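You operate a simulated robot arm through the tools that you are given. There is no shell and no other tool.

You run a simulated robot arm. Do the job below in one go: nothing can be reset, and whatever is moved stays where it is left.

## Task
Fit a spare roller in the empty slot, lock the steel bar and test-run at speed 3.
Fine: fit it with the power off; the lamp must go green; power off at the end.
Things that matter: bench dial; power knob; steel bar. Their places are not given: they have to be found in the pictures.

Only the result counts: the job must be done as asked and must still hold three seconds after the hand-in. Knocking over, shifting, dropping, spilling or breaking anything else fails it.

## Robot
A 6-joint arm with a fingered hand, fixed in place. Base frame: the origin is on the floor under the middle of its stand, x ahead of it, y to its left, z up; the work surface is at about z = 860. Readings come in mm, degrees, newtons and seconds.
With the tool pointing down near the work surface it reaches from about 320 to 940 mm from the base axis. Its first joint turns from -166.0 to 166.0 degrees. Payload 5 kg.
The tool frame sits at the grasp point between the pads (the TCP): z along the fingers, y along the line on which they close. The tips reach 37 mm beyond it. The gripper opens to 124 mm; its body begins 43 mm behind the TCP. The gripper is a hand of 3 fingers: y runs from the thumb to the fingers, the wrist lies at [-21, -125, -215] in the tool frame, and closing takes about 1.5 s.
Orientation is that of the tool frame in the base frame, as a unit quaternion [w, x, y, z]. With the fingers straight down and the wrist toward the robot, the tool's x, y and z point along [0, 1, 0], [1, 0, 0] and [0, 0, -1] of the base frame.

## Interface
- The arm moves only by the tool move_arm. Its argument "motion" is a list of rows, each a list of 7 numbers: the shift along the base's x, y, z in mm, then the turn, a rotation vector about the base's x, y, z in degrees, then the closure in counts, from 0 (fully open) to 255 (shut). In form: [[x, y, z, wx, wy, wz, gripper], ...]. A call has 1 to 20 rows; each row is the pose to reach, as a shift and turn from the pose commanded when the call began. Rows are played at 5 a second. More than 50 mm and 8.6 degrees between two rows, or a gripper value outside its range, and nothing of the call is played. Where a pose cannot be reached the arm comes as near as it can. A force on the tool above 80 N (or 10 N above the force at the start of the call, whichever is more), or a blocked arm, ends the call early, and 0.2 s more pass. Each finger travels about 72 mm/s and halts on what it meets, pressing with about 31 N; the grip force reading is that of the motor and also rises with nothing between the fingers. The clock runs only during rows and for 0.2 s after the last one: add rows that repeat a pose to give the fingers time. It gives the time, the measured TCP pose, the force on the tool (base axes), the opening and the grip force at its end, in the units of the frame above (readings bear some noise), with the torque about the TCP (base axes, N m) and any sound that the robot's microphone picked up.
- Cameras (640 x 400 px; columns grow to the right, rows downward): "scene" is fixed at [219.5, 651, 1473]; the picture's right is [-0.88, -0.47, 0.00], its down [-0.15, 0.29, -0.94] and it looks along [0.44, -0.84, -0.33] (base axes); focal length 326 px, centre (320, 200). "wrist" rides on the gripper at [72, -104, -154] in the tool frame; the picture's right is [-0.83, 0.26, -0.49], its down [-0.51, -0.72, 0.47] and it looks along [-0.23, 0.64, 0.73] (tool axes); focal length 243 px, centre (320, 200).
- capture(camera): a new picture of that camera. No time passes.
- set_grasp(shape): the hand has 3 fingers and takes this shape, open, in about a second: jaw (thumb against the fingers, like two jaws); tri (thumb and two fingers); tip (a fingertip pinch); poke (one finger out to press); point (the index stretched); flat (the hand flat); cup (the hand cupped); fist (a fist). The gripper value then closes the fingers along that shape, each until it touches; the sizes above hold for jaw. It gives what a move gives, with no picture.
- probe_pixels(camera, pixels): there is no depth. For up to 12 entries [column, row, z] of the newest picture of that camera ("zoom" is the newest enlarged one), the place [x, y] in the base frame at which the ray of that pixel passes the height z, good to about 3 mm. No time passes.
- enlarge(camera, box): a new picture of the part [left, top, right, bottom] of that camera's present view, enlarged. No time passes.
- finish_job(): hands the job in; it is judged then, once.

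Unless the task says otherwise, let go and move clear before handing in.

The tools are called as name(argument=value, ...) on one line, values as JSON. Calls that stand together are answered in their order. move_arm: Moves the arm, as the interface text tells. Its arguments: {"type":"object","properties":{"motion":{"type":"array","items":{"type":"array","items":{"type":"number"}}}},"required":["motion"]} The other tools are called the same way: set_grasp (shape) gives the hand a shape; capture (camera) takes a picture; probe_pixels (camera, pixels) gives the place at which the rays of pixels pass given heights; enlarge (camera, box) takes an enlarged picture of a part of a camera's view; finish_job () hands the job in.

At the start:

```text
clock: 0.0
eef_pos: [717.4, -201.0, 1207.0]
tool_rot: [0.001, 0.707, 0.707, 0.0]
wrist_force: [-0.1, 0.0, -0.3]
ft_torque: [0.0, -0.01, 0.01]
grip_width: 123.5
finger_force: 0.0
shape: jaw
```

scene: 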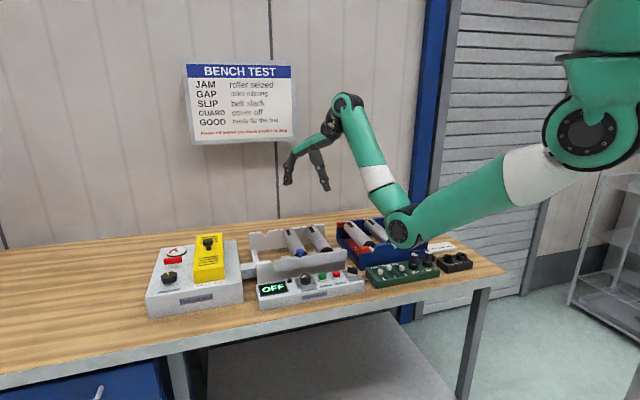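
wrist: 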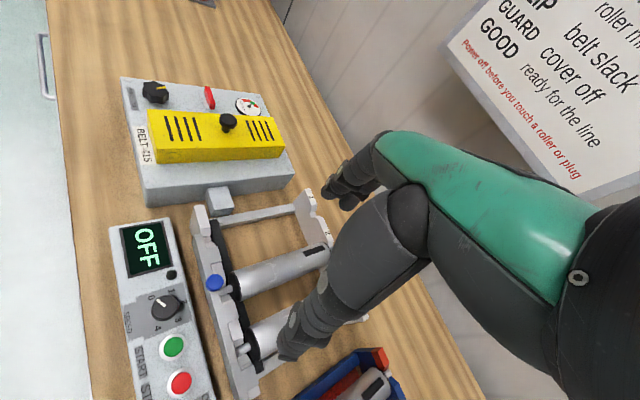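

The first pictures show a control box with an "OFF" display, a yellow-covered unit, a roller frame and a blue bin of rollers. I will enlarge these regions to read the details.

enlarge(camera="scene", box=[140, 210, 260, 320])

enlarge(camera="scene", box=[240, 210, 370, 310])

enlarge(camera="scene", box=[340, 210, 480, 300])

enlarge(camera="scene", box=[180, 60, 300, 145])

enlarge(camera="wrist", box=[90, 60, 330, 210])

enlarge(camera="wrist", box=[90, 200, 410, 400])

```text
3.64 times, centred on (200, 265) of scene
```

zoom: 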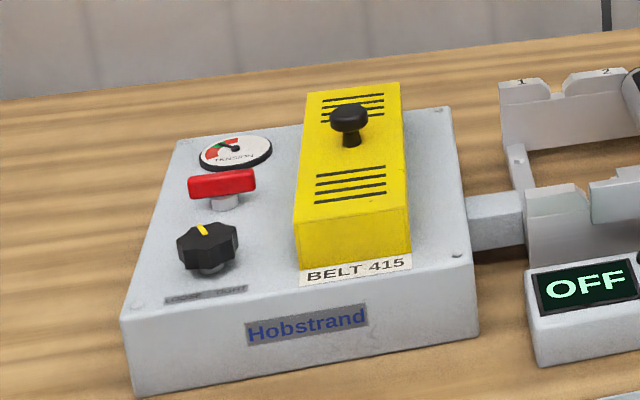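

```text
4.00 times, centred on (305, 260) of scene
```

zoom: 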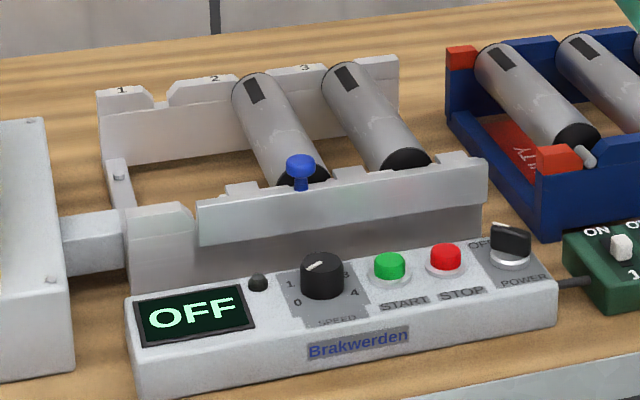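

```text
4.44 times, centred on (410, 255) of scene
```

zoom: 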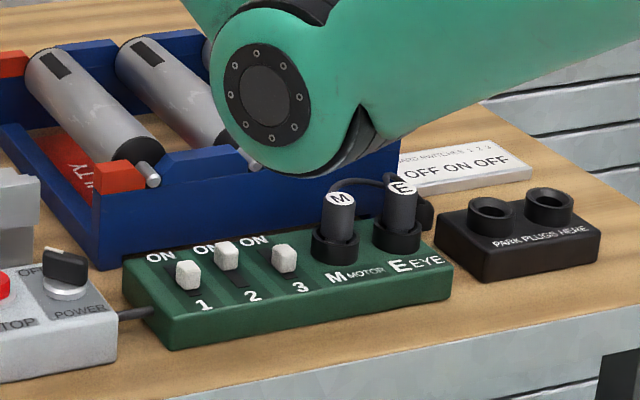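

```text
4.71 times, centred on (240, 102) of scene
```

zoom: 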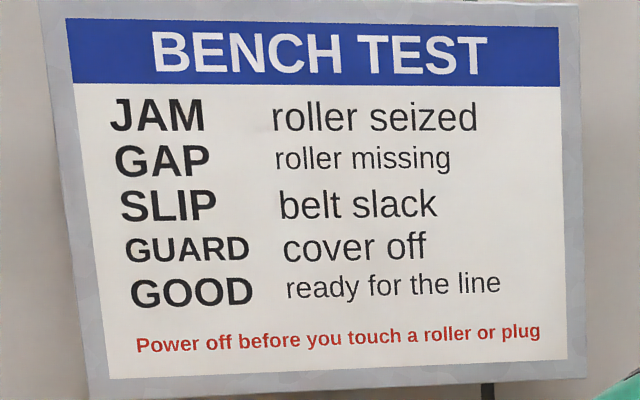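

```text
2.67 times, centred on (210, 135) of wrist
```

zoom: 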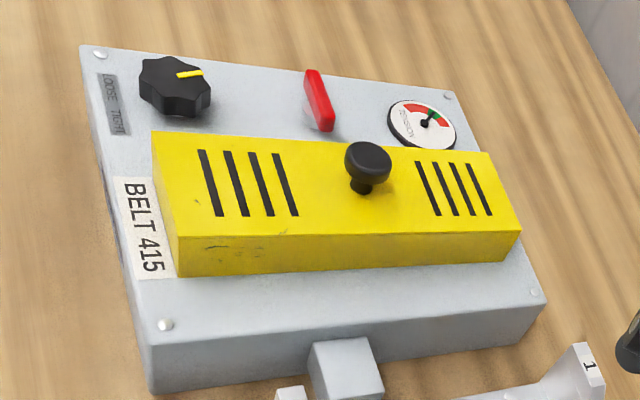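

```text
2.00 times, centred on (250, 300) of wrist
```

zoom: 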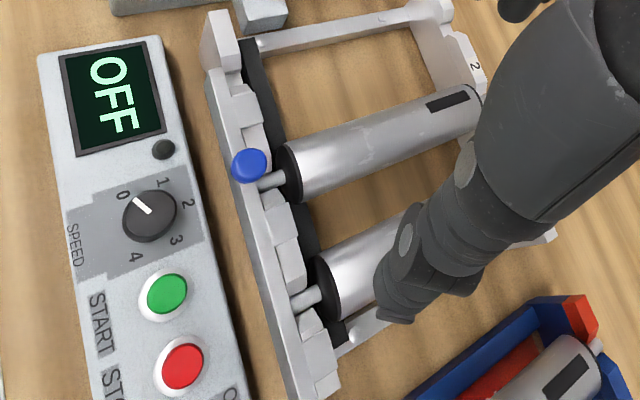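

The empty slot is slot 1, with rollers in 2 and 3, and the bin holds the spares plus some red marking ending in "TY". I'll probe key pixels for positions before moving to get a better look.

probe_pixels(camera="scene", pixels=[[148, 317, 860], [260, 308, 860], [366, 291, 860], [369, 290, 860], [440, 275, 860], [300, 252, 930], [250, 235, 940], [388, 245, 920], [350, 272, 900], [170, 277, 930], [473, 268, 860], [208, 240, 960]])

probe_pixels(camera="wrist", pixels=[[214, 282, 930], [165, 305, 900], [172, 346, 900], [180, 383, 900], [195, 208, 920], [305, 195, 940], [121, 80, 900], [145, 205, 860], [228, 122, 960], [155, 90, 930], [210, 97, 930], [380, 350, 900]])

```text
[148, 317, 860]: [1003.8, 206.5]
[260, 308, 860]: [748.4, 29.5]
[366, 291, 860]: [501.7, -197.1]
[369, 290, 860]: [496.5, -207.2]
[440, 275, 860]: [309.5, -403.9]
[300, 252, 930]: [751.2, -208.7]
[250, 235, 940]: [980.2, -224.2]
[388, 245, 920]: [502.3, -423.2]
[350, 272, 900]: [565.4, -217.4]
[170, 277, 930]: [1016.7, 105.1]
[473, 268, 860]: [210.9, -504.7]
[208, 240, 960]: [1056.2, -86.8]
```

```text
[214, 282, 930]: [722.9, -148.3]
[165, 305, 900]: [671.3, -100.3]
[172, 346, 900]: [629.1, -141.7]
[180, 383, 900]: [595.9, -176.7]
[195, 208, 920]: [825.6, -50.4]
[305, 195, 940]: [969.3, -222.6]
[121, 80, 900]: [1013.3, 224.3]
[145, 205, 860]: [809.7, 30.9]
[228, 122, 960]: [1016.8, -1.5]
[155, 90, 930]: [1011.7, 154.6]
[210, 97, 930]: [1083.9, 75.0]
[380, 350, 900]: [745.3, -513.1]
```

The blue bar knob triangulates to about (712, -146, 970), and the whole bench is turned about 42° from the base axes. I'll swing the hand so the wrist camera looks squarely onto the roller frame and the bin.

move_arm(motion=[[-34, 19, 5, 0, 0, -6, 0], [-67, 37, 10, 0, 0, -12, 0], [-101, 56, 15, 0, 0, -18, 0], [-134, 74, 20, 0, 0, -24, 0], [-168, 93, 25, 0, 0, -30, 0], [-202, 112, 30, 0, 0, -36, 0], [-235, 130, 35, 0, 0, -42, 0], [-269, 149, 39, 0, 0, -47.5, 0], [-269, 149, 39, 0, 0, -47.5, 0]])

capture(camera="wrist")

capture(camera="scene")

```text
clock: 2.0
eef_pos: [534.0, -82.9, 1082.3]
tool_rot: [0.001, 0.932, 0.362, 0.002]
wrist_force: [0.4, 0.1, -0.3]
ft_torque: [0.01, 0.02, -0.01]
grip_width: 123.9
finger_force: 0.1
shape: jaw
out of reach, approached as far as the arm can: row 2, 3, 4, 5, 6, 7, 8, 9
```

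```text
taken
```

wrist: 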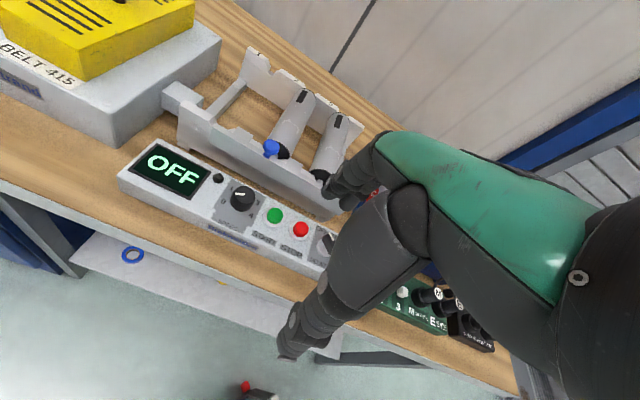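

```text
taken
```

scene: 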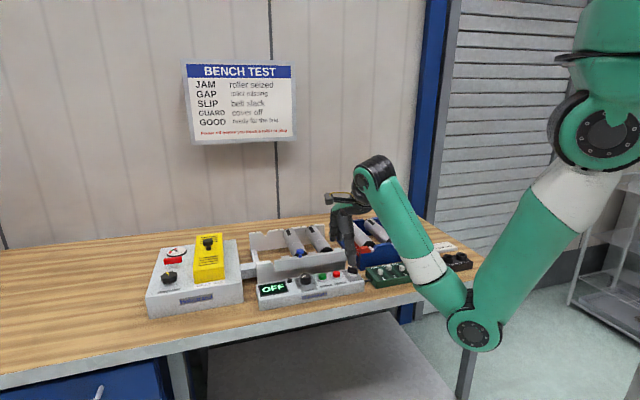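

The arm was brought up short, at (534, -83, 1082), but this angle shows the panel clearly. I'll enlarge the panel, frame and green box before moving on.

enlarge(camera="wrist", box=[110, 40, 390, 215])

enlarge(camera="wrist", box=[110, 130, 350, 280])

enlarge(camera="scene", box=[320, 190, 480, 290])

```text
2.29 times, centred on (250, 128) of wrist
```

zoom: 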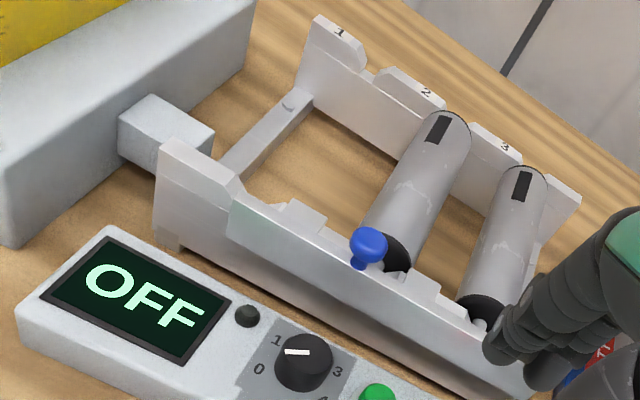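

```text
2.67 times, centred on (230, 205) of wrist
```

zoom: 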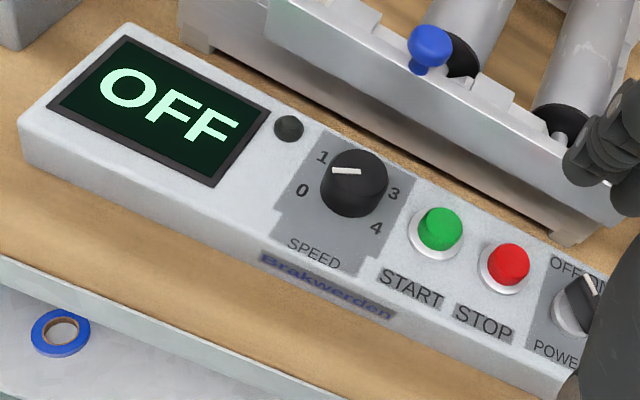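

```text
4.00 times, centred on (400, 240) of scene
```

zoom: 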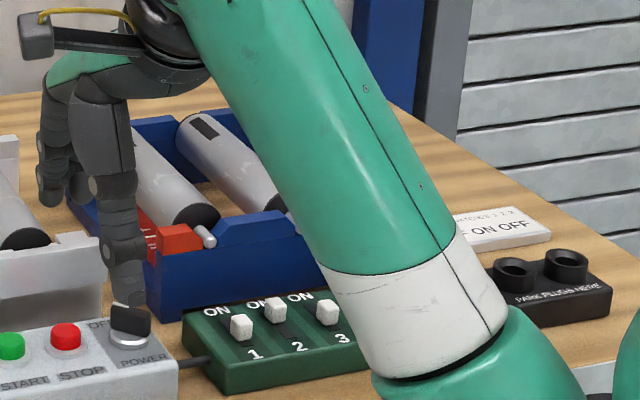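

The speed dial mark appears to sit at or near 0, and the bar's left end leaves a gap beside slot 1. I'll make a small test move upward to see how shifts count after that clipped call.

move_arm(motion=[[0, 0, 20, 0, 0, 0, 0], [0, 0, 40, 0, 0, 0, 0], [0, 0, 40, 0, 0, 0, 0]])

```text
clock: 2.8
eef_pos: [541.1, -92.7, 1085.4]
tool_rot: [0.002, 0.932, 0.363, 0.001]
wrist_force: [0.1, 0.2, -0.1]
ft_torque: [-0.02, 0.0, 0.01]
grip_width: 123.9
finger_force: 0.0
shape: jaw
out of reach, approached as far as the arm can: row 1, 2, 3
```

The tool barely rose, so this pose sits at the reach limit. I'll shift outward over the bench at the same height to see where the arm actually goes.

move_arm(motion=[[22, -25, 0, 0, 0, 0, 0], [45, -50, 0, 0, 0, 0, 0], [67, -74, 0, 0, 0, 0, 0], [67, -74, 0, 0, 0, 0, 0]])

capture(camera="wrist")

capture(camera="scene")

```text
clock: 3.8
eef_pos: [608.9, -170.9, 1085.1]
tool_rot: [0.0, 0.932, 0.362, -0.001]
wrist_force: [-0.3, -0.2, 0.5]
ft_torque: [-0.02, -0.03, 0.01]
grip_width: 123.9
finger_force: 0.1
shape: jaw
```

```text
taken
```

wrist: 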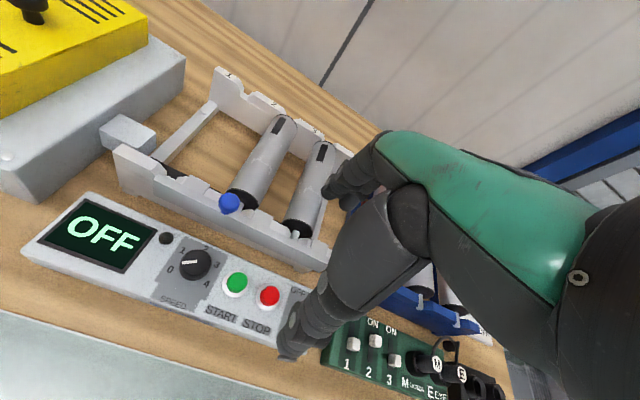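

```text
taken
```

scene: 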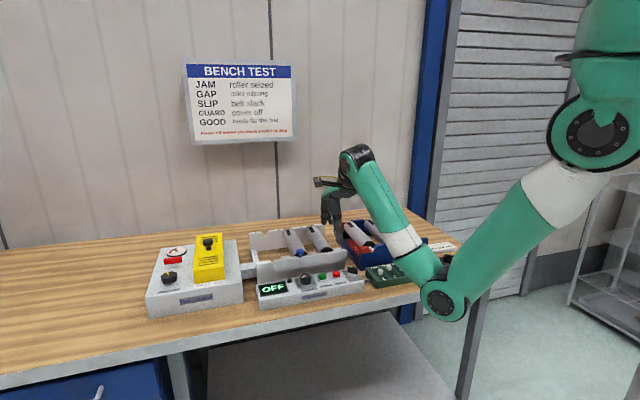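

Shifts count from the pose actually reached, which makes control predictable, and the tool is now at (609, -171, 1085). I'll enlarge the dial, frame and bin in this view.

enlarge(camera="wrist", box=[90, 60, 350, 222])

enlarge(camera="wrist", box=[140, 180, 340, 305])

enlarge(camera="scene", box=[325, 205, 465, 292])

```text
2.46 times, centred on (220, 141) of wrist
```

zoom: 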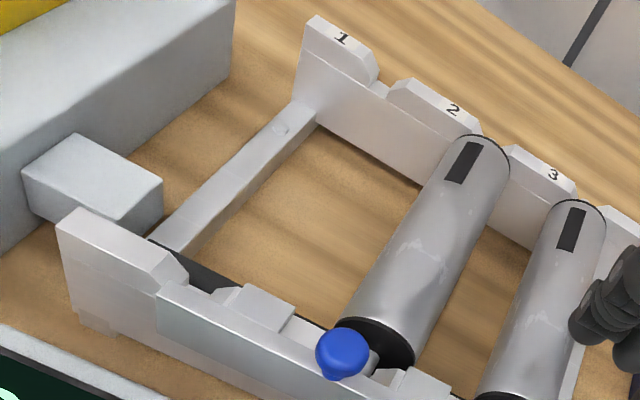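

```text
3.20 times, centred on (240, 242) of wrist
```

zoom: 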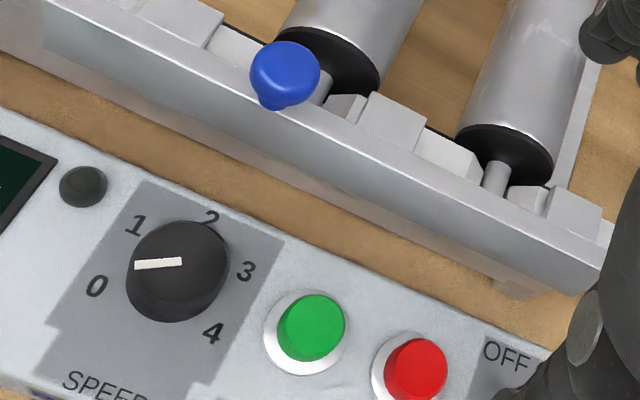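

```text
4.57 times, centred on (395, 248) of scene
```

zoom: 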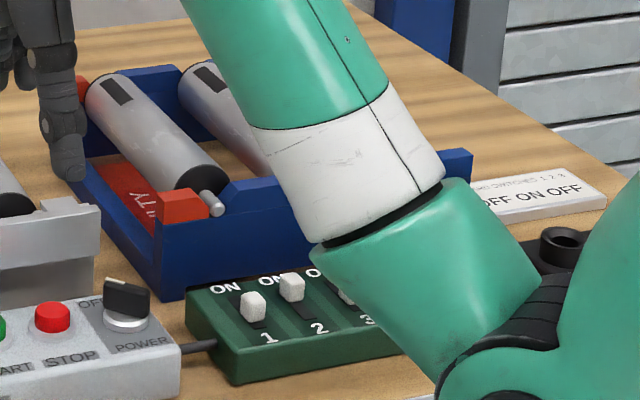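

The dial mark sits at 0, slots 2 and 3 hold rollers and slot 1 is empty, while the bin is still hidden behind the hand. I'll probe the bin, bench edge and frame pixels to place them.

probe_pixels(camera="scene", pixels=[[361, 269, 860], [372, 249, 930], [355, 225, 930], [300, 320, 860], [428, 300, 860], [347, 223, 930], [434, 238, 920]])

probe_pixels(camera="wrist", pixels=[[229, 203, 970], [195, 264, 900], [222, 72, 950], [257, 92, 950], [314, 125, 950], [114, 150, 950], [247, 207, 950], [302, 233, 950], [236, 283, 900], [270, 296, 900], [374, 344, 890], [155, 232, 890]])

```text
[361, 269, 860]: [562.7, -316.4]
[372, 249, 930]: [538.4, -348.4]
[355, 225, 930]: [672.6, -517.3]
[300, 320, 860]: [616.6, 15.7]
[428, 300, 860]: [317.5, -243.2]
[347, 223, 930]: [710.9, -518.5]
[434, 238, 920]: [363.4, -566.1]
```

```text
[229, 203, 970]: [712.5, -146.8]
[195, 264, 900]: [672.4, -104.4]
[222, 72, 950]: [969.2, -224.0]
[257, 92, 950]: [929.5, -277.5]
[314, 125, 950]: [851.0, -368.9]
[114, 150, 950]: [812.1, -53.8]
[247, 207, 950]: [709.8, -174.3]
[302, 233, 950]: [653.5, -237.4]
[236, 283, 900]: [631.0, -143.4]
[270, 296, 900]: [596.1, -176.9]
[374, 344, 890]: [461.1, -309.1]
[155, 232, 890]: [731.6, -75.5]
```

The bin's front-left corner is near (563, -316) and its centre about (574, -476). I'll swing over there and turn the hand a quarter turn so the fingers would close across a roller, then look.

move_arm(motion=[[-7, -30, 5, 0, 0, 7.5, 0], [-15, -60, 10, 0, 0, 15, 0], [-22, -90, 15, 0, 0, 22.5, 0], [-30, -120, 20, 0, 0, 30, 0], [-37, -150, 25, 0, 0, 37.5, 0], [-45, -180, 30, 0, 0, 45, 0], [-52, -210, 35, 0, 0, 52.5, 0], [-60, -240, 35, 0, 0, 60, 0], [-67, -270, 35, 0, 0, 67.5, 0], [-75, -300, 35, 0, 0, 75, 0], [-82, -330, 35, 0, 0, 82.5, 0], [-89, -360, 35, 0, 0, 90, 0], [-89, -360, 35, 0, 0, 90, 0]])

capture(camera="wrist")

capture(camera="scene")

```text
clock: 6.6
eef_pos: [519.8, -533.5, 1117.2]
tool_rot: [0.0, 0.403, 0.915, 0.001]
wrist_force: [0.4, -0.8, 0.3]
ft_torque: [0.01, 0.01, 0.05]
grip_width: 123.9
finger_force: 0.1
shape: jaw
out of reach, approached as far as the arm can: row 12, 13
```

```text
taken
```

wrist: 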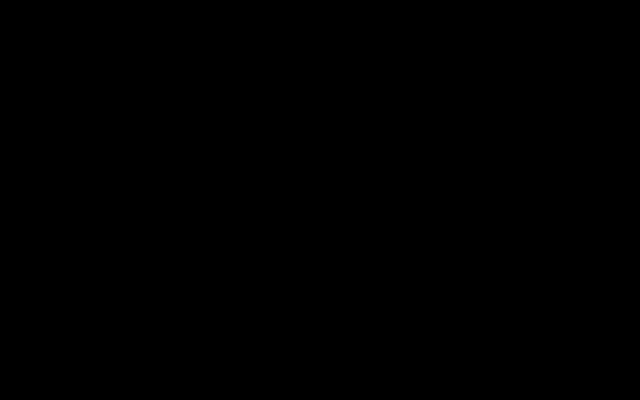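

```text
taken
```

scene: 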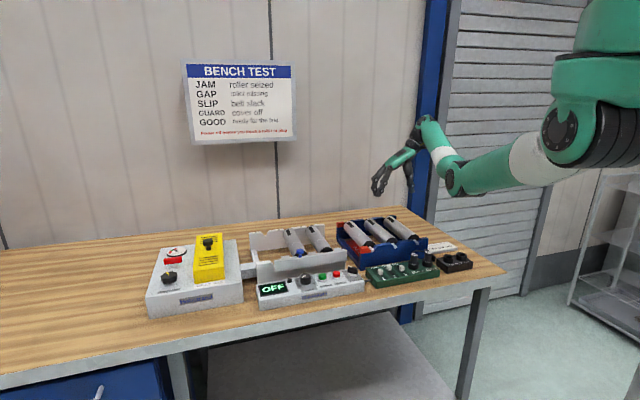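

The wrist view is blocked completely black in this posture, but the scene camera now shows the whole bin at (340-430, 215-270). I'll enlarge that region.

enlarge(camera="scene", box=[330, 205, 450, 280])

enlarge(camera="scene", box=[240, 215, 370, 296])

enlarge(camera="scene", box=[360, 235, 480, 295])

```text
5.33 times, centred on (390, 242) of scene
```

zoom: 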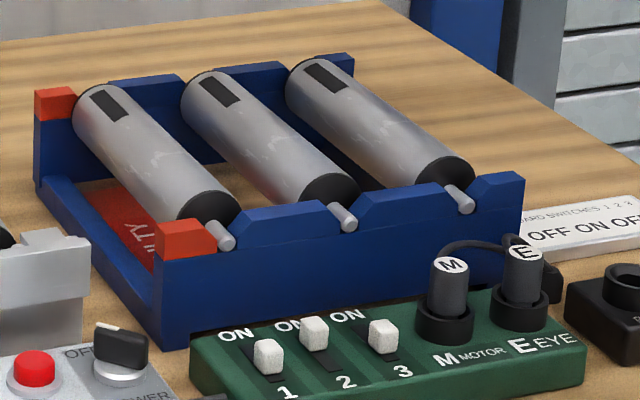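

```text
4.92 times, centred on (305, 256) of scene
```

zoom: 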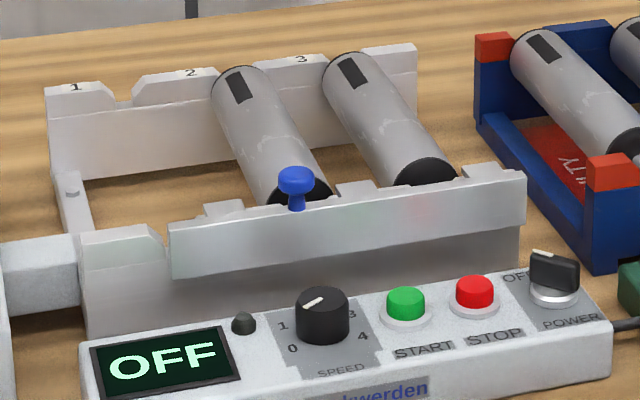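

```text
5.33 times, centred on (420, 265) of scene
```

zoom: 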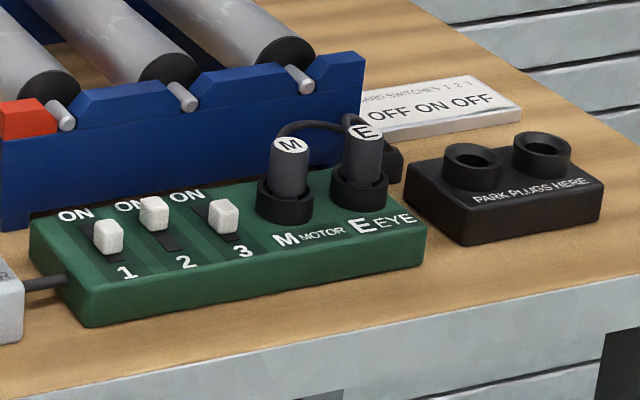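

The bin's left place carries red corner blocks and a "...TY" (faulty) label, so the good spares are the middle and right rollers, with axle ends at zoom (348, 218) and (462, 200). I'll shift toward the robot to free the blocked wrist camera and get a second view of them.

move_arm(motion=[[-10, 40, 0, 0, 0, 0, 0], [-20, 80, 0, 0, 0, 0, 0], [-25, 110, 0, 0, 0, 0, 0], [-25, 110, 0, 0, 0, 0, 0]])

capture(camera="wrist")

capture(camera="scene")

```text
clock: 7.6
eef_pos: [546.7, -459.6, 1074.9]
tool_rot: [0.001, 0.404, 0.915, 0.0]
wrist_force: [0.0, -1.0, 0.9]
ft_torque: [-0.02, 0.02, 0.02]
grip_width: 124.1
finger_force: 0.0
shape: jaw
out of reach, approached as far as the arm can: row 1, 2, 3, 4
```

```text
taken
```

wrist: 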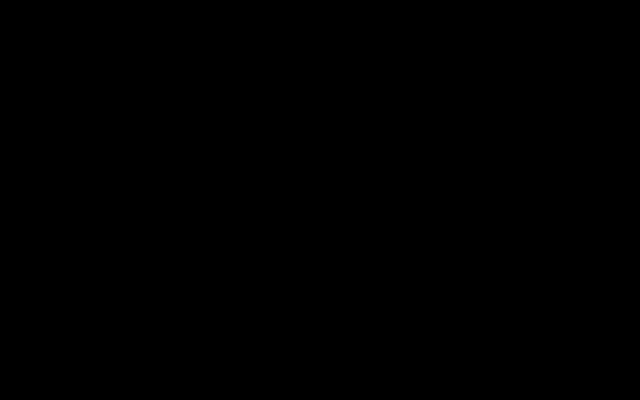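

```text
taken
```

scene: 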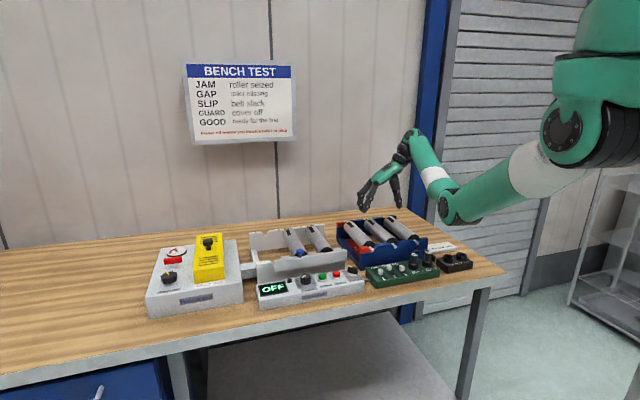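

The arm stops short here because it cannot fold closer with this hand angle. I'll turn the hand back 90° with the wrist toward the robot and stand to the right of the bin, where the camera should see it unobstructed.

move_arm(motion=[[-5, -2, 2, 0, 0, -7.5, 0], [-10, -4, 4, 0, 0, -15, 0], [-16, -6, 6, 0, 0, -22.5, 0], [-24, -8, 8, 0, 0, -30, 0], [-34, -10, 10, 0, 0, -37.5, 0], [-45, -12, 10, 0, 0, -45, 0], [-57, -14, 10, 0, 0, -52.5, 0], [-69, -16, 10, 0, 0, -60, 0], [-81, -18, 10, 0, 0, -67.5, 0], [-93, -20, 10, 0, 0, -75, 0], [-105, -20, 10, 0, 0, -82.5, 0], [-117, -20, 10, 0, 0, -90, 0], [-117, -20, 10, 0, 0, -90, 0]])

capture(camera="wrist")

capture(camera="scene")

```text
clock: 10.4
eef_pos: [429.9, -479.3, 1085.8]
tool_rot: [0.0, 0.932, 0.362, 0.0]
wrist_force: [0.1, 0.3, 0.4]
ft_torque: [-0.03, -0.03, 0.0]
grip_width: 123.7
finger_force: 0.1
shape: jaw
```

```text
taken
```

wrist: 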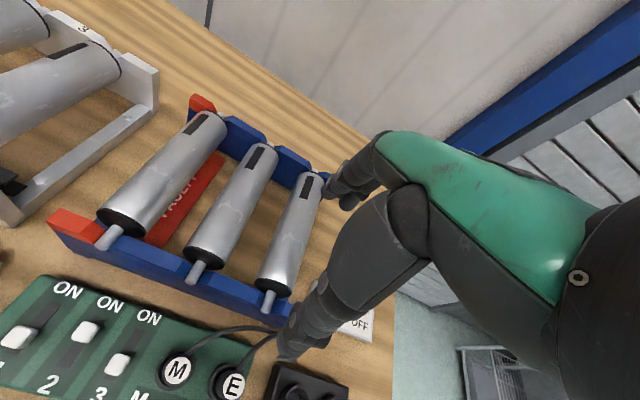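

```text
taken
```

scene: 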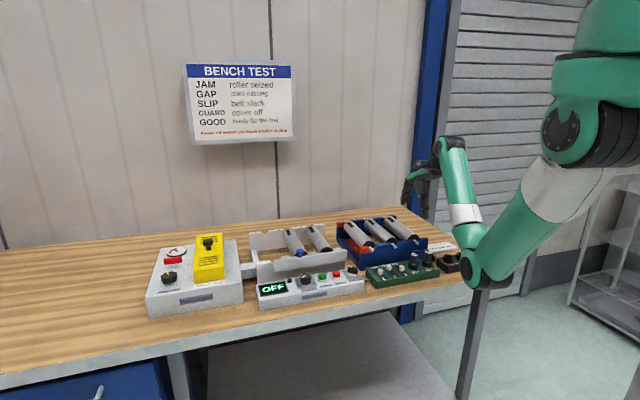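

Now the wrist camera sees all three bin rollers: the left one sits over the red FAULTY strip, while the middle one (axle end near (197, 270)) and the right one (axle near (268, 298)) are good spares. I'll enlarge this view and the scene view to triangulate.

enlarge(camera="wrist", box=[40, 90, 340, 328])

probe_pixels(camera="wrist", pixels=[[198, 270, 930], [198, 270, 945], [268, 299, 930], [268, 299, 945], [106, 240, 930], [106, 240, 945], [200, 124, 950], [264, 152, 950], [313, 180, 950], [201, 97, 945], [60, 220, 945], [205, 115, 950]])

enlarge(camera="scene", box=[330, 205, 450, 280])

probe_pixels(camera="zoom", pixels=[[348, 222, 930], [348, 222, 945], [462, 203, 930], [462, 203, 945], [227, 242, 930], [227, 242, 945], [200, 75, 950], [305, 63, 950], [92, 88, 950], [56, 90, 945], [155, 225, 945], [185, 222, 945]])

```text
1.68 times, centred on (190, 209) of wrist
```

zoom: 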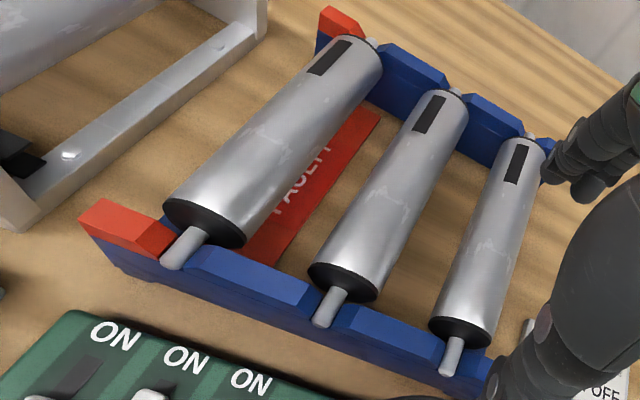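

```text
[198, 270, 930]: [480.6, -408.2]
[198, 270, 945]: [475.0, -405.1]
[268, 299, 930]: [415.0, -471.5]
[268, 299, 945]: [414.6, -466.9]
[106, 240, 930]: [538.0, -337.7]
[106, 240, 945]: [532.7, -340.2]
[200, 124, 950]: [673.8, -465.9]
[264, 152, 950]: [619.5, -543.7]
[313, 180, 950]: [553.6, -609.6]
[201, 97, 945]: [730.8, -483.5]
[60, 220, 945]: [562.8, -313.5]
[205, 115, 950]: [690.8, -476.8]
```

```text
5.33 times, centred on (390, 242) of scene
```

zoom: 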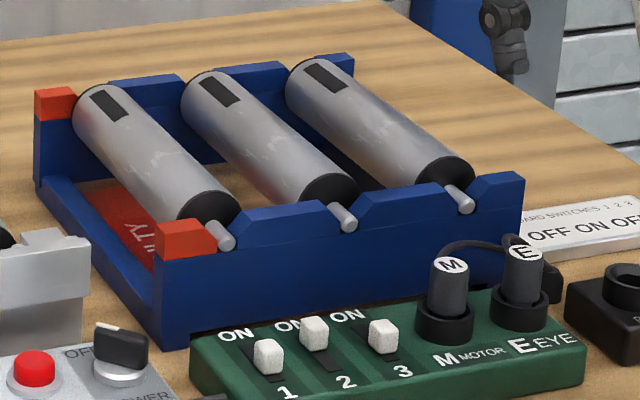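

```text
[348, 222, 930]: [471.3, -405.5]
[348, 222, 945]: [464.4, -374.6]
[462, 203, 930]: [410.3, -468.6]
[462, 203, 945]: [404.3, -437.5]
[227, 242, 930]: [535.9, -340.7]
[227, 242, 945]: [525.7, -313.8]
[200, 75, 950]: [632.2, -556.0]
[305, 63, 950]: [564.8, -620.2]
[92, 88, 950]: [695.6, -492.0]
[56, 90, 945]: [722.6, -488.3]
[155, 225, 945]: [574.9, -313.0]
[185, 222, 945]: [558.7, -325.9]
```

The rollers' axle ends line up near z ≈ 930, but I picked slightly different points in the two views. I'll re-probe the same tips, both front and rear, at several heights.

probe_pixels(camera="wrist", pixels=[[191.5, 279, 925], [191.5, 279, 940], [265.5, 309, 925], [265.5, 309, 940], [101, 244, 925], [101, 244, 940], [270.5, 144, 925], [270.5, 144, 940], [315, 170, 925], [315, 170, 940], [221, 115, 925], [221, 115, 940]])

probe_pixels(camera="zoom", pixels=[[350, 223, 925], [350, 223, 940], [466, 206, 925], [466, 206, 940], [228, 243, 925], [228, 243, 940], [165, 345, 860], [160, 260, 930], [523, 178, 940], [185, 218, 945]])

```text
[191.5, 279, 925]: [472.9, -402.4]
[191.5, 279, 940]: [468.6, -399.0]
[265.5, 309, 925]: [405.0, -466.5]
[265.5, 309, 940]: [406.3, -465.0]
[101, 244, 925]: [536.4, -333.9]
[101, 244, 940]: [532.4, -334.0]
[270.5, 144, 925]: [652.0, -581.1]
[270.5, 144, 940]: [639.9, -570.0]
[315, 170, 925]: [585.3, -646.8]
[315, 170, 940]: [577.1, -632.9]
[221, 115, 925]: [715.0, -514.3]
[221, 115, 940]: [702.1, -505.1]
```

```text
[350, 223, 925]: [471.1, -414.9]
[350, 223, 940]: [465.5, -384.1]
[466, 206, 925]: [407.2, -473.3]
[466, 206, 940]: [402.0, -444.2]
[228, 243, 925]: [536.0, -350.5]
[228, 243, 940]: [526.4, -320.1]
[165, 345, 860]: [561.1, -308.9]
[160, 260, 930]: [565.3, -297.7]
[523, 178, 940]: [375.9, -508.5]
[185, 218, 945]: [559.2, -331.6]
```

The bin rollers lie exactly along the (0.707, -0.707) direction with axles at z ≈ 931 and 92 mm spacing; the middle one is centred near (559, -489). Next I'll move so the wrist camera sees the roller frame the same way.

move_arm(motion=[[34, 29, 5, 0, 0, 0.5, 0], [68, 58, 10, 0, 0, 1, 0], [102, 87, 15, 0, 0, 1.5, 0], [136, 116, 19, 0, 0, 2, 0], [170, 145, 19, 0, 0, 2.5, 0], [205, 174, 19, 0, 0, 2.5, 0], [239, 202, 19, 0, 0, 2.5, 0], [239, 202, 19, 0, 0, 2.5, 0]])

capture(camera="wrist")

enlarge(camera="wrist", box=[60, 60, 340, 235])

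enlarge(camera="wrist", box=[60, 190, 340, 365])

```text
clock: 12.2
eef_pos: [669.3, -275.5, 1102.9]
tool_rot: [0.0, 0.924, 0.383, 0.0]
wrist_force: [0.1, 0.3, 0.8]
ft_torque: [-0.04, -0.01, -0.01]
grip_width: 123.8
finger_force: 0.1
shape: jaw
```

```text
taken
```

wrist: 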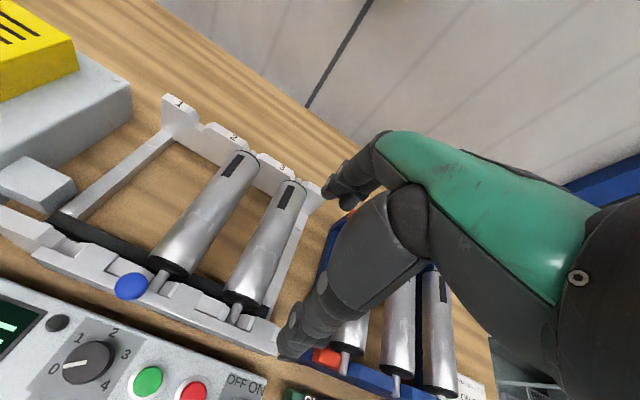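

```text
2.29 times, centred on (200, 148) of wrist
```

zoom: 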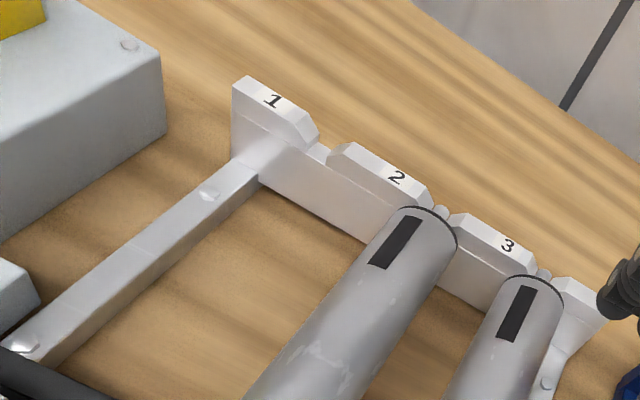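

```text
2.29 times, centred on (200, 278) of wrist
```

zoom: 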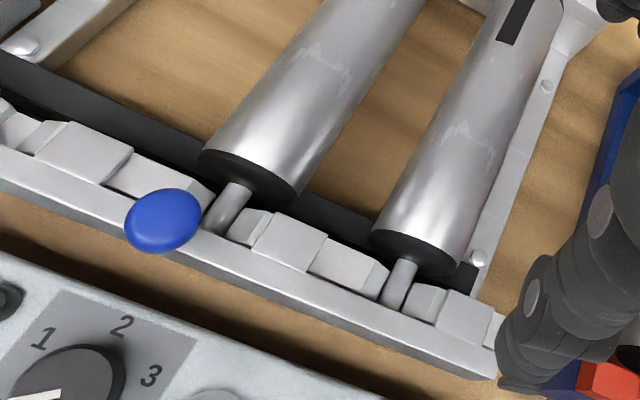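

This view shows the bar's teeth just right of each slot with the axles uncovered, so locking should mean sliding the bar left by about a tooth's width. I'll triangulate the frame rollers, notches and bar using matching points in both cameras.

probe_pixels(camera="wrist", pixels=[[233.2, 166.3, 960], [233.2, 166.3, 980], [285.2, 197.3, 960], [285.2, 197.3, 980], [253.7, 153.2, 950], [297.4, 179.9, 950], [202.2, 128.4, 950], [159.8, 280.2, 950], [234.9, 312.9, 950], [131, 286, 970], [172, 95, 960], [229.7, 323, 950]])

enlarge(camera="scene", box=[240, 215, 350, 284])

```text
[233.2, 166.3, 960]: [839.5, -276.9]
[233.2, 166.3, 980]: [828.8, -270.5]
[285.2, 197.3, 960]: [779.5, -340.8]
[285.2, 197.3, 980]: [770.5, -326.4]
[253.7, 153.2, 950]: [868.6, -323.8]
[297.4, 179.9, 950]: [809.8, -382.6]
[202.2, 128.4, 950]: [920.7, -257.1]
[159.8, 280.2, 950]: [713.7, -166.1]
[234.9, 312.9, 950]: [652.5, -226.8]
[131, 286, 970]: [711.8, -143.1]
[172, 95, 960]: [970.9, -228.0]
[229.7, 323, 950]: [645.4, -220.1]
```

```text
5.80 times, centred on (295, 250) of scene
```

zoom: 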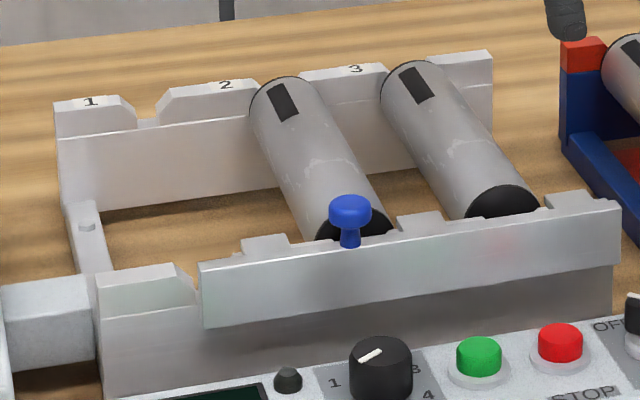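

Matching points in this scene zoom are the black label patches at (283, 102) and (416, 85), the number 1 at (90, 101) and the slot-1 notch near (148, 125). I'll probe them at several heights.

probe_pixels(camera="zoom", pixels=[[283, 102, 960], [283, 102, 980], [416, 85, 960], [416, 85, 980], [90, 101, 960], [90, 101, 980], [226, 85, 960], [148, 123, 950], [351, 205, 970], [205, 265, 950], [615, 205, 950], [205, 325, 920]])

probe_pixels(camera="wrist", pixels=[[181, 104, 960], [181, 104, 980], [234, 138, 960], [282, 168, 960], [100, 264, 960], [191, 304, 960], [265, 334, 960], [37, 250, 955], [278, 356, 955]])

```text
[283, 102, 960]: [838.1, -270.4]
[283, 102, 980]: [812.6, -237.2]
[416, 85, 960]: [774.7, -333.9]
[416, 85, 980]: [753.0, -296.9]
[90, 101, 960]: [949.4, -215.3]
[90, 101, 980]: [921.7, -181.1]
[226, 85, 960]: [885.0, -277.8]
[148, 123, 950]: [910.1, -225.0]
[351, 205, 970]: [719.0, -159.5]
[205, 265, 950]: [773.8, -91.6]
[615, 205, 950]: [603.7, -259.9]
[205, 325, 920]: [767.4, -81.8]
```

```text
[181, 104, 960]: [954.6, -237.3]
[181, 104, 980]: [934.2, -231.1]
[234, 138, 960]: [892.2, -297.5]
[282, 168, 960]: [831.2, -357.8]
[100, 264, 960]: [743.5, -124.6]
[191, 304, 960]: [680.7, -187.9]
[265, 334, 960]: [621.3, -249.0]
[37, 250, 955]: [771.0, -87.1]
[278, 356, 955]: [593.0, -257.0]
```

The frame slots are spaced 92 mm apart at the same height as the bin places, so slot 1 should lie about 431 mm to the left of the middle spare. I'll check the height of the frame's left cross rail (screw at wrist (151, 145), scene zoom (86, 226)) so the fingers clear it.

probe_pixels(camera="wrist", pixels=[[151.1, 145, 880], [151.1, 145, 900], [70, 211, 880], [70, 211, 900], [175, 139, 890], [158, 129, 890], [100, 205, 890], [121, 180, 890], [131, 286, 975], [131, 286, 965]])

probe_pixels(camera="zoom", pixels=[[86, 226, 880], [86, 226, 900], [86, 226, 870], [56, 105, 945], [70, 210, 890], [101, 270, 890]])

enlarge(camera="wrist", box=[0, 180, 200, 305])

```text
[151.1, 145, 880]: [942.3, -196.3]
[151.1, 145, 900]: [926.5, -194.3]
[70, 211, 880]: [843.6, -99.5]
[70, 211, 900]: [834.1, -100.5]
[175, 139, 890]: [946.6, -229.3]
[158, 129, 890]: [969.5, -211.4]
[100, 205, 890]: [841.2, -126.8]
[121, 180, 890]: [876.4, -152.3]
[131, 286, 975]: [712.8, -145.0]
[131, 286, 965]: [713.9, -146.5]
```

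```text
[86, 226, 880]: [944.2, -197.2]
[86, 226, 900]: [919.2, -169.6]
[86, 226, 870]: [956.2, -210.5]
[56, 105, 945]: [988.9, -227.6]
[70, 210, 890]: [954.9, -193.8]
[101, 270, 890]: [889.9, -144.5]
```

```text
3.20 times, centred on (100, 242) of wrist
```

zoom: 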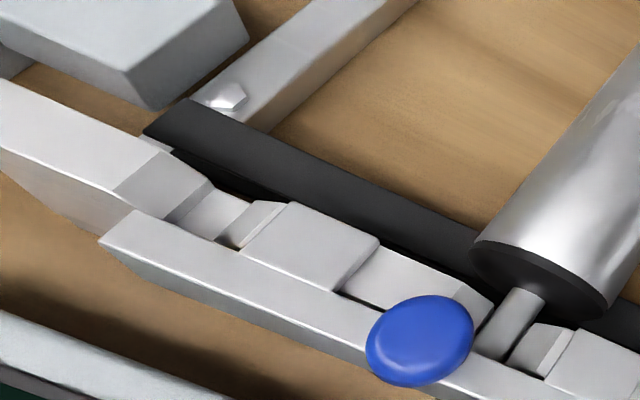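

The cross rail top is at z ≈ 880, so fingertips at about 895 will clear it, and slot 1's centre works out near (864, -184). Before touching anything I'll test whether the hand, turned across the rollers, can reach above slot 1 at a safe height.

move_arm(motion=[[16, 8, 0, 0, 0, 7.5, 0], [32, 15, 0, 0, 0, 15, 0], [48, 23, 0, 0, 0, 22.5, 0], [65, 30, 0, 0, 0, 30, 0], [81, 38, 0, 0, 0, 37.5, 0], [97, 45, -10, 0, 0, 45, 0], [113, 53, -20, 0, 0, 52.5, 0], [129, 60, -30, 0, 0, 60, 0], [145, 68, -40, 0, 0, 67.5, 0], [162, 76, -50, 0, 0, 75, 0], [178, 83, -60, 0, 0, 82.5, 0], [194, 91, -60, 0, 0, 90, 0], [194, 91, -60, 0, 0, 90, 0]])

capture(camera="wrist")

capture(camera="scene")

```text
clock: 15.0
eef_pos: [863.7, -186.7, 1045.9]
tool_rot: [0.001, 0.381, 0.924, -0.001]
wrist_force: [-0.3, 0.0, -0.4]
ft_torque: [0.03, 0.01, 0.01]
grip_width: 124.2
finger_force: 0.1
shape: jaw
```

```text
taken
```

wrist: 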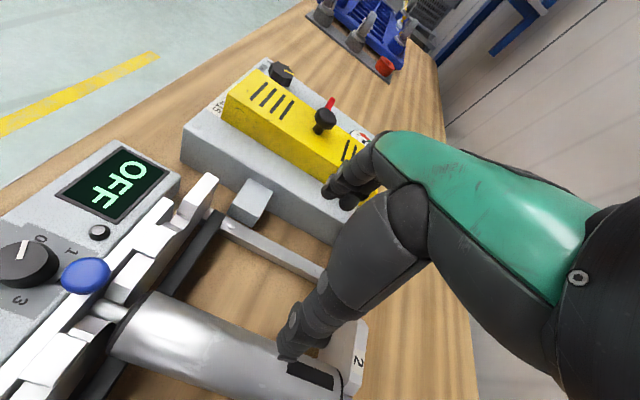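

```text
taken
```

scene: 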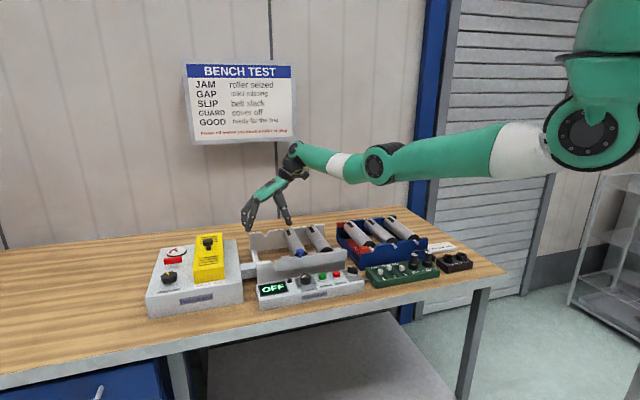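

The arm reached (864, -187, 1046) cleanly above slot 1. I'll push 30 mm further out to confirm reach margin for the lower placing height, and at the same time check how wide the fingers are at count 80.

move_arm(motion=[[14, -5, 0, 0, 0, 0, 40], [28, -10, 0, 0, 0, 0, 80], [28, -10, 0, 0, 0, 0, 80], [28, -10, 0, 0, 0, 0, 80], [28, -10, 0, 0, 0, 0, 80]])

capture(camera="wrist")

```text
clock: 16.2
eef_pos: [867.3, -189.5, 1045.6]
tool_rot: [0.0, 0.382, 0.924, 0.0]
wrist_force: [-0.2, 0.7, -0.2]
ft_torque: [0.01, -0.04, 0.0]
grip_width: 85.4
finger_force: 0.0
shape: jaw
out of reach, approached as far as the arm can: row 1, 2, 3, 4, 5
```

```text
taken
```

wrist: 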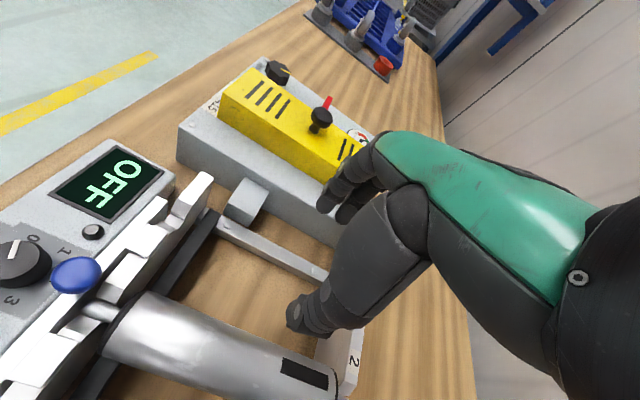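

Only about 4 mm of reach remains at this height, so placing the roller here will need the hand tilted back toward the robot; count 80 gives an 85 mm opening. I'll look closely at the hand's shape to judge clearance.

enlarge(camera="scene", box=[220, 130, 360, 260])

```text
3.08 times, centred on (290, 195) of scene
```

zoom: 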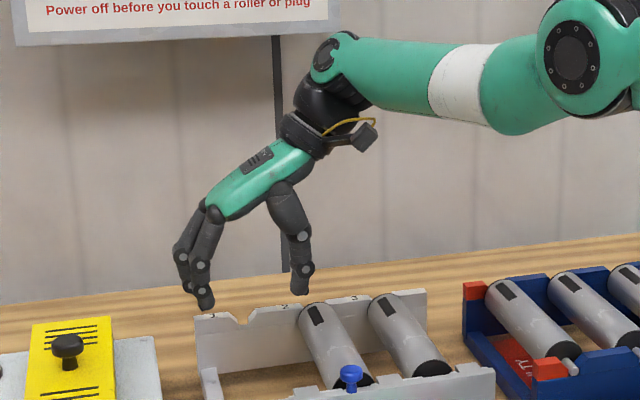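

The zoom shows the palm sloping well above the fingertips, so digits about 22 mm thick should fit the 42 mm gaps with roughly a 70 mm opening. I'll travel at height to above the middle spare at (559, -489).

move_arm(motion=[[-31, -30, 0, 0, 0, 0, 100], [-62, -60, 0, 0, 0, 0, 112], [-92, -90, 0, 0, 0, 0, 112], [-123, -120, 0, 0, 0, 0, 112], [-154, -150, 0, 0, 0, 0, 112], [-185, -180, -5, 0, 0, 0, 112], [-216, -210, -5, 0, 0, 0, 112], [-246, -240, -5, 0, 0, 0, 112], [-277, -270, -5, 0, 0, 0, 112], [-308, -299.5, -5, 0, 0, 0, 112], [-308, -299.5, -5, 0, 0, 0, 112]])

capture(camera="wrist")

capture(camera="scene")

```text
clock: 18.6
eef_pos: [555.0, -487.9, 1041.0]
tool_rot: [0.0, 0.383, 0.924, 0.001]
wrist_force: [-0.3, 0.1, 0.7]
ft_torque: [0.01, 0.01, 0.03]
grip_width: 70.0
finger_force: 0.0
shape: jaw
```

```text
taken
```

wrist: 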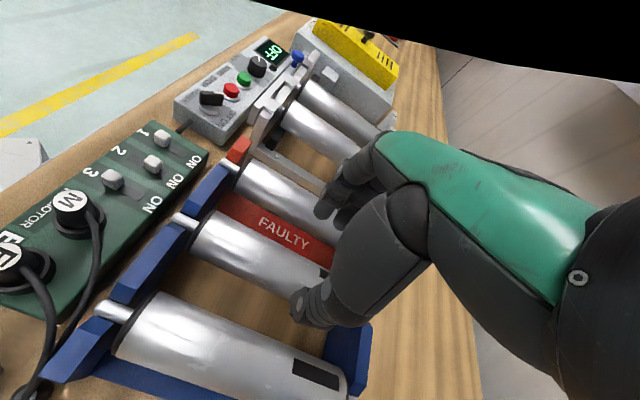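

```text
taken
```

scene: 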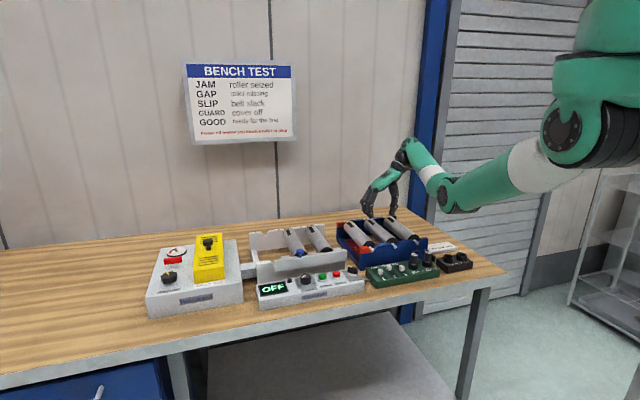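

The tool is above the middle spare and the wrist view shows the FAULTY strip at (285, 232). I'll probe the strip's edges to be sure it belongs only to the left roller, and check the middle roller's axle position.

probe_pixels(camera="wrist", pixels=[[284, 232, 863], [230, 220, 863], [240, 197, 863], [330, 270, 863], [184, 220, 931], [115, 312, 931], [229, 164, 931], [270, 255, 950], [316, 375, 950]])

enlarge(camera="wrist", box=[80, 120, 400, 320])

enlarge(camera="scene", box=[330, 130, 450, 280])

```text
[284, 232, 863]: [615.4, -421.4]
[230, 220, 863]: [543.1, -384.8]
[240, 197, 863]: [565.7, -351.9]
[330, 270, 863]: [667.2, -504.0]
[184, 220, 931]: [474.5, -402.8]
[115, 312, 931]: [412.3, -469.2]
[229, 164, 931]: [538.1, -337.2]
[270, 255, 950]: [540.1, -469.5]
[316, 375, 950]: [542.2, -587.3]
```

```text
2.00 times, centred on (240, 220) of wrist
```

zoom: 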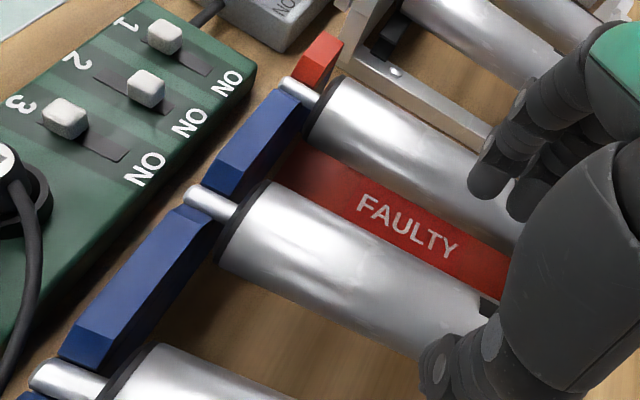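

```text
2.67 times, centred on (390, 205) of scene
```

zoom: 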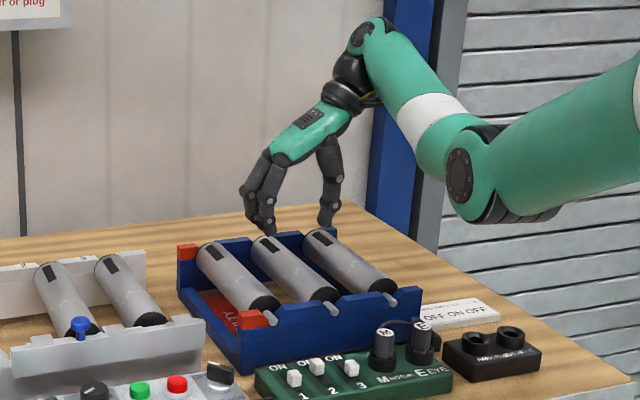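

The strip lies at p ≈ 137, directly under the left roller, so only that one is faulty and the middle spare is good. I'll now tilt the hand 18° back toward the robot, which slot 1 will need, keeping the grasp point fixed.

move_arm(motion=[[0, 0, 0, -4.24, -4.24, 0, 112], [0, 0, 0, -8.49, -8.49, 0, 112], [0, 0, 0, -12.73, -12.73, 0, 112], [0, 0, 0, -12.73, -12.73, 0, 112], [0, 0, 0, -12.73, -12.73, 0, 112]])

enlarge(camera="scene", box=[330, 130, 450, 280])

capture(camera="wrist")

```text
clock: 19.8
eef_pos: [557.0, -489.6, 1041.6]
tool_rot: [0.145, 0.377, 0.913, -0.06]
wrist_force: [-0.3, 0.2, -0.3]
ft_torque: [-0.01, 0.02, 0.03]
grip_width: 70.1
finger_force: 0.1
shape: jaw
```

```text
2.67 times, centred on (390, 205) of scene
```

zoom: 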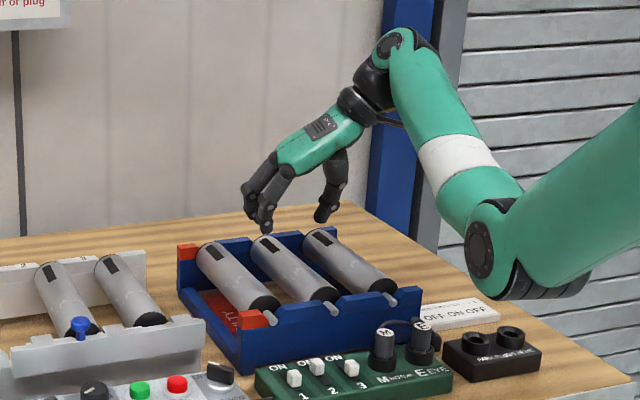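

```text
taken
```

wrist: 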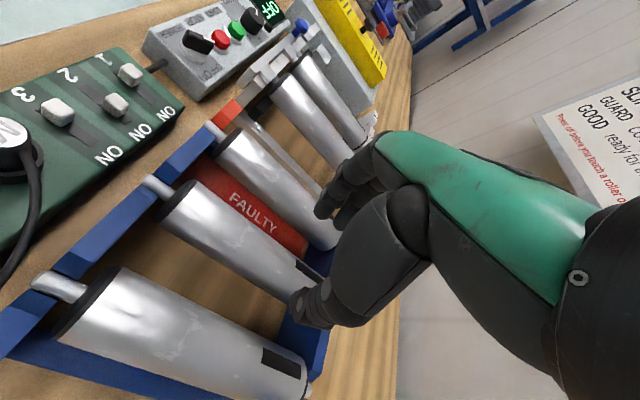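

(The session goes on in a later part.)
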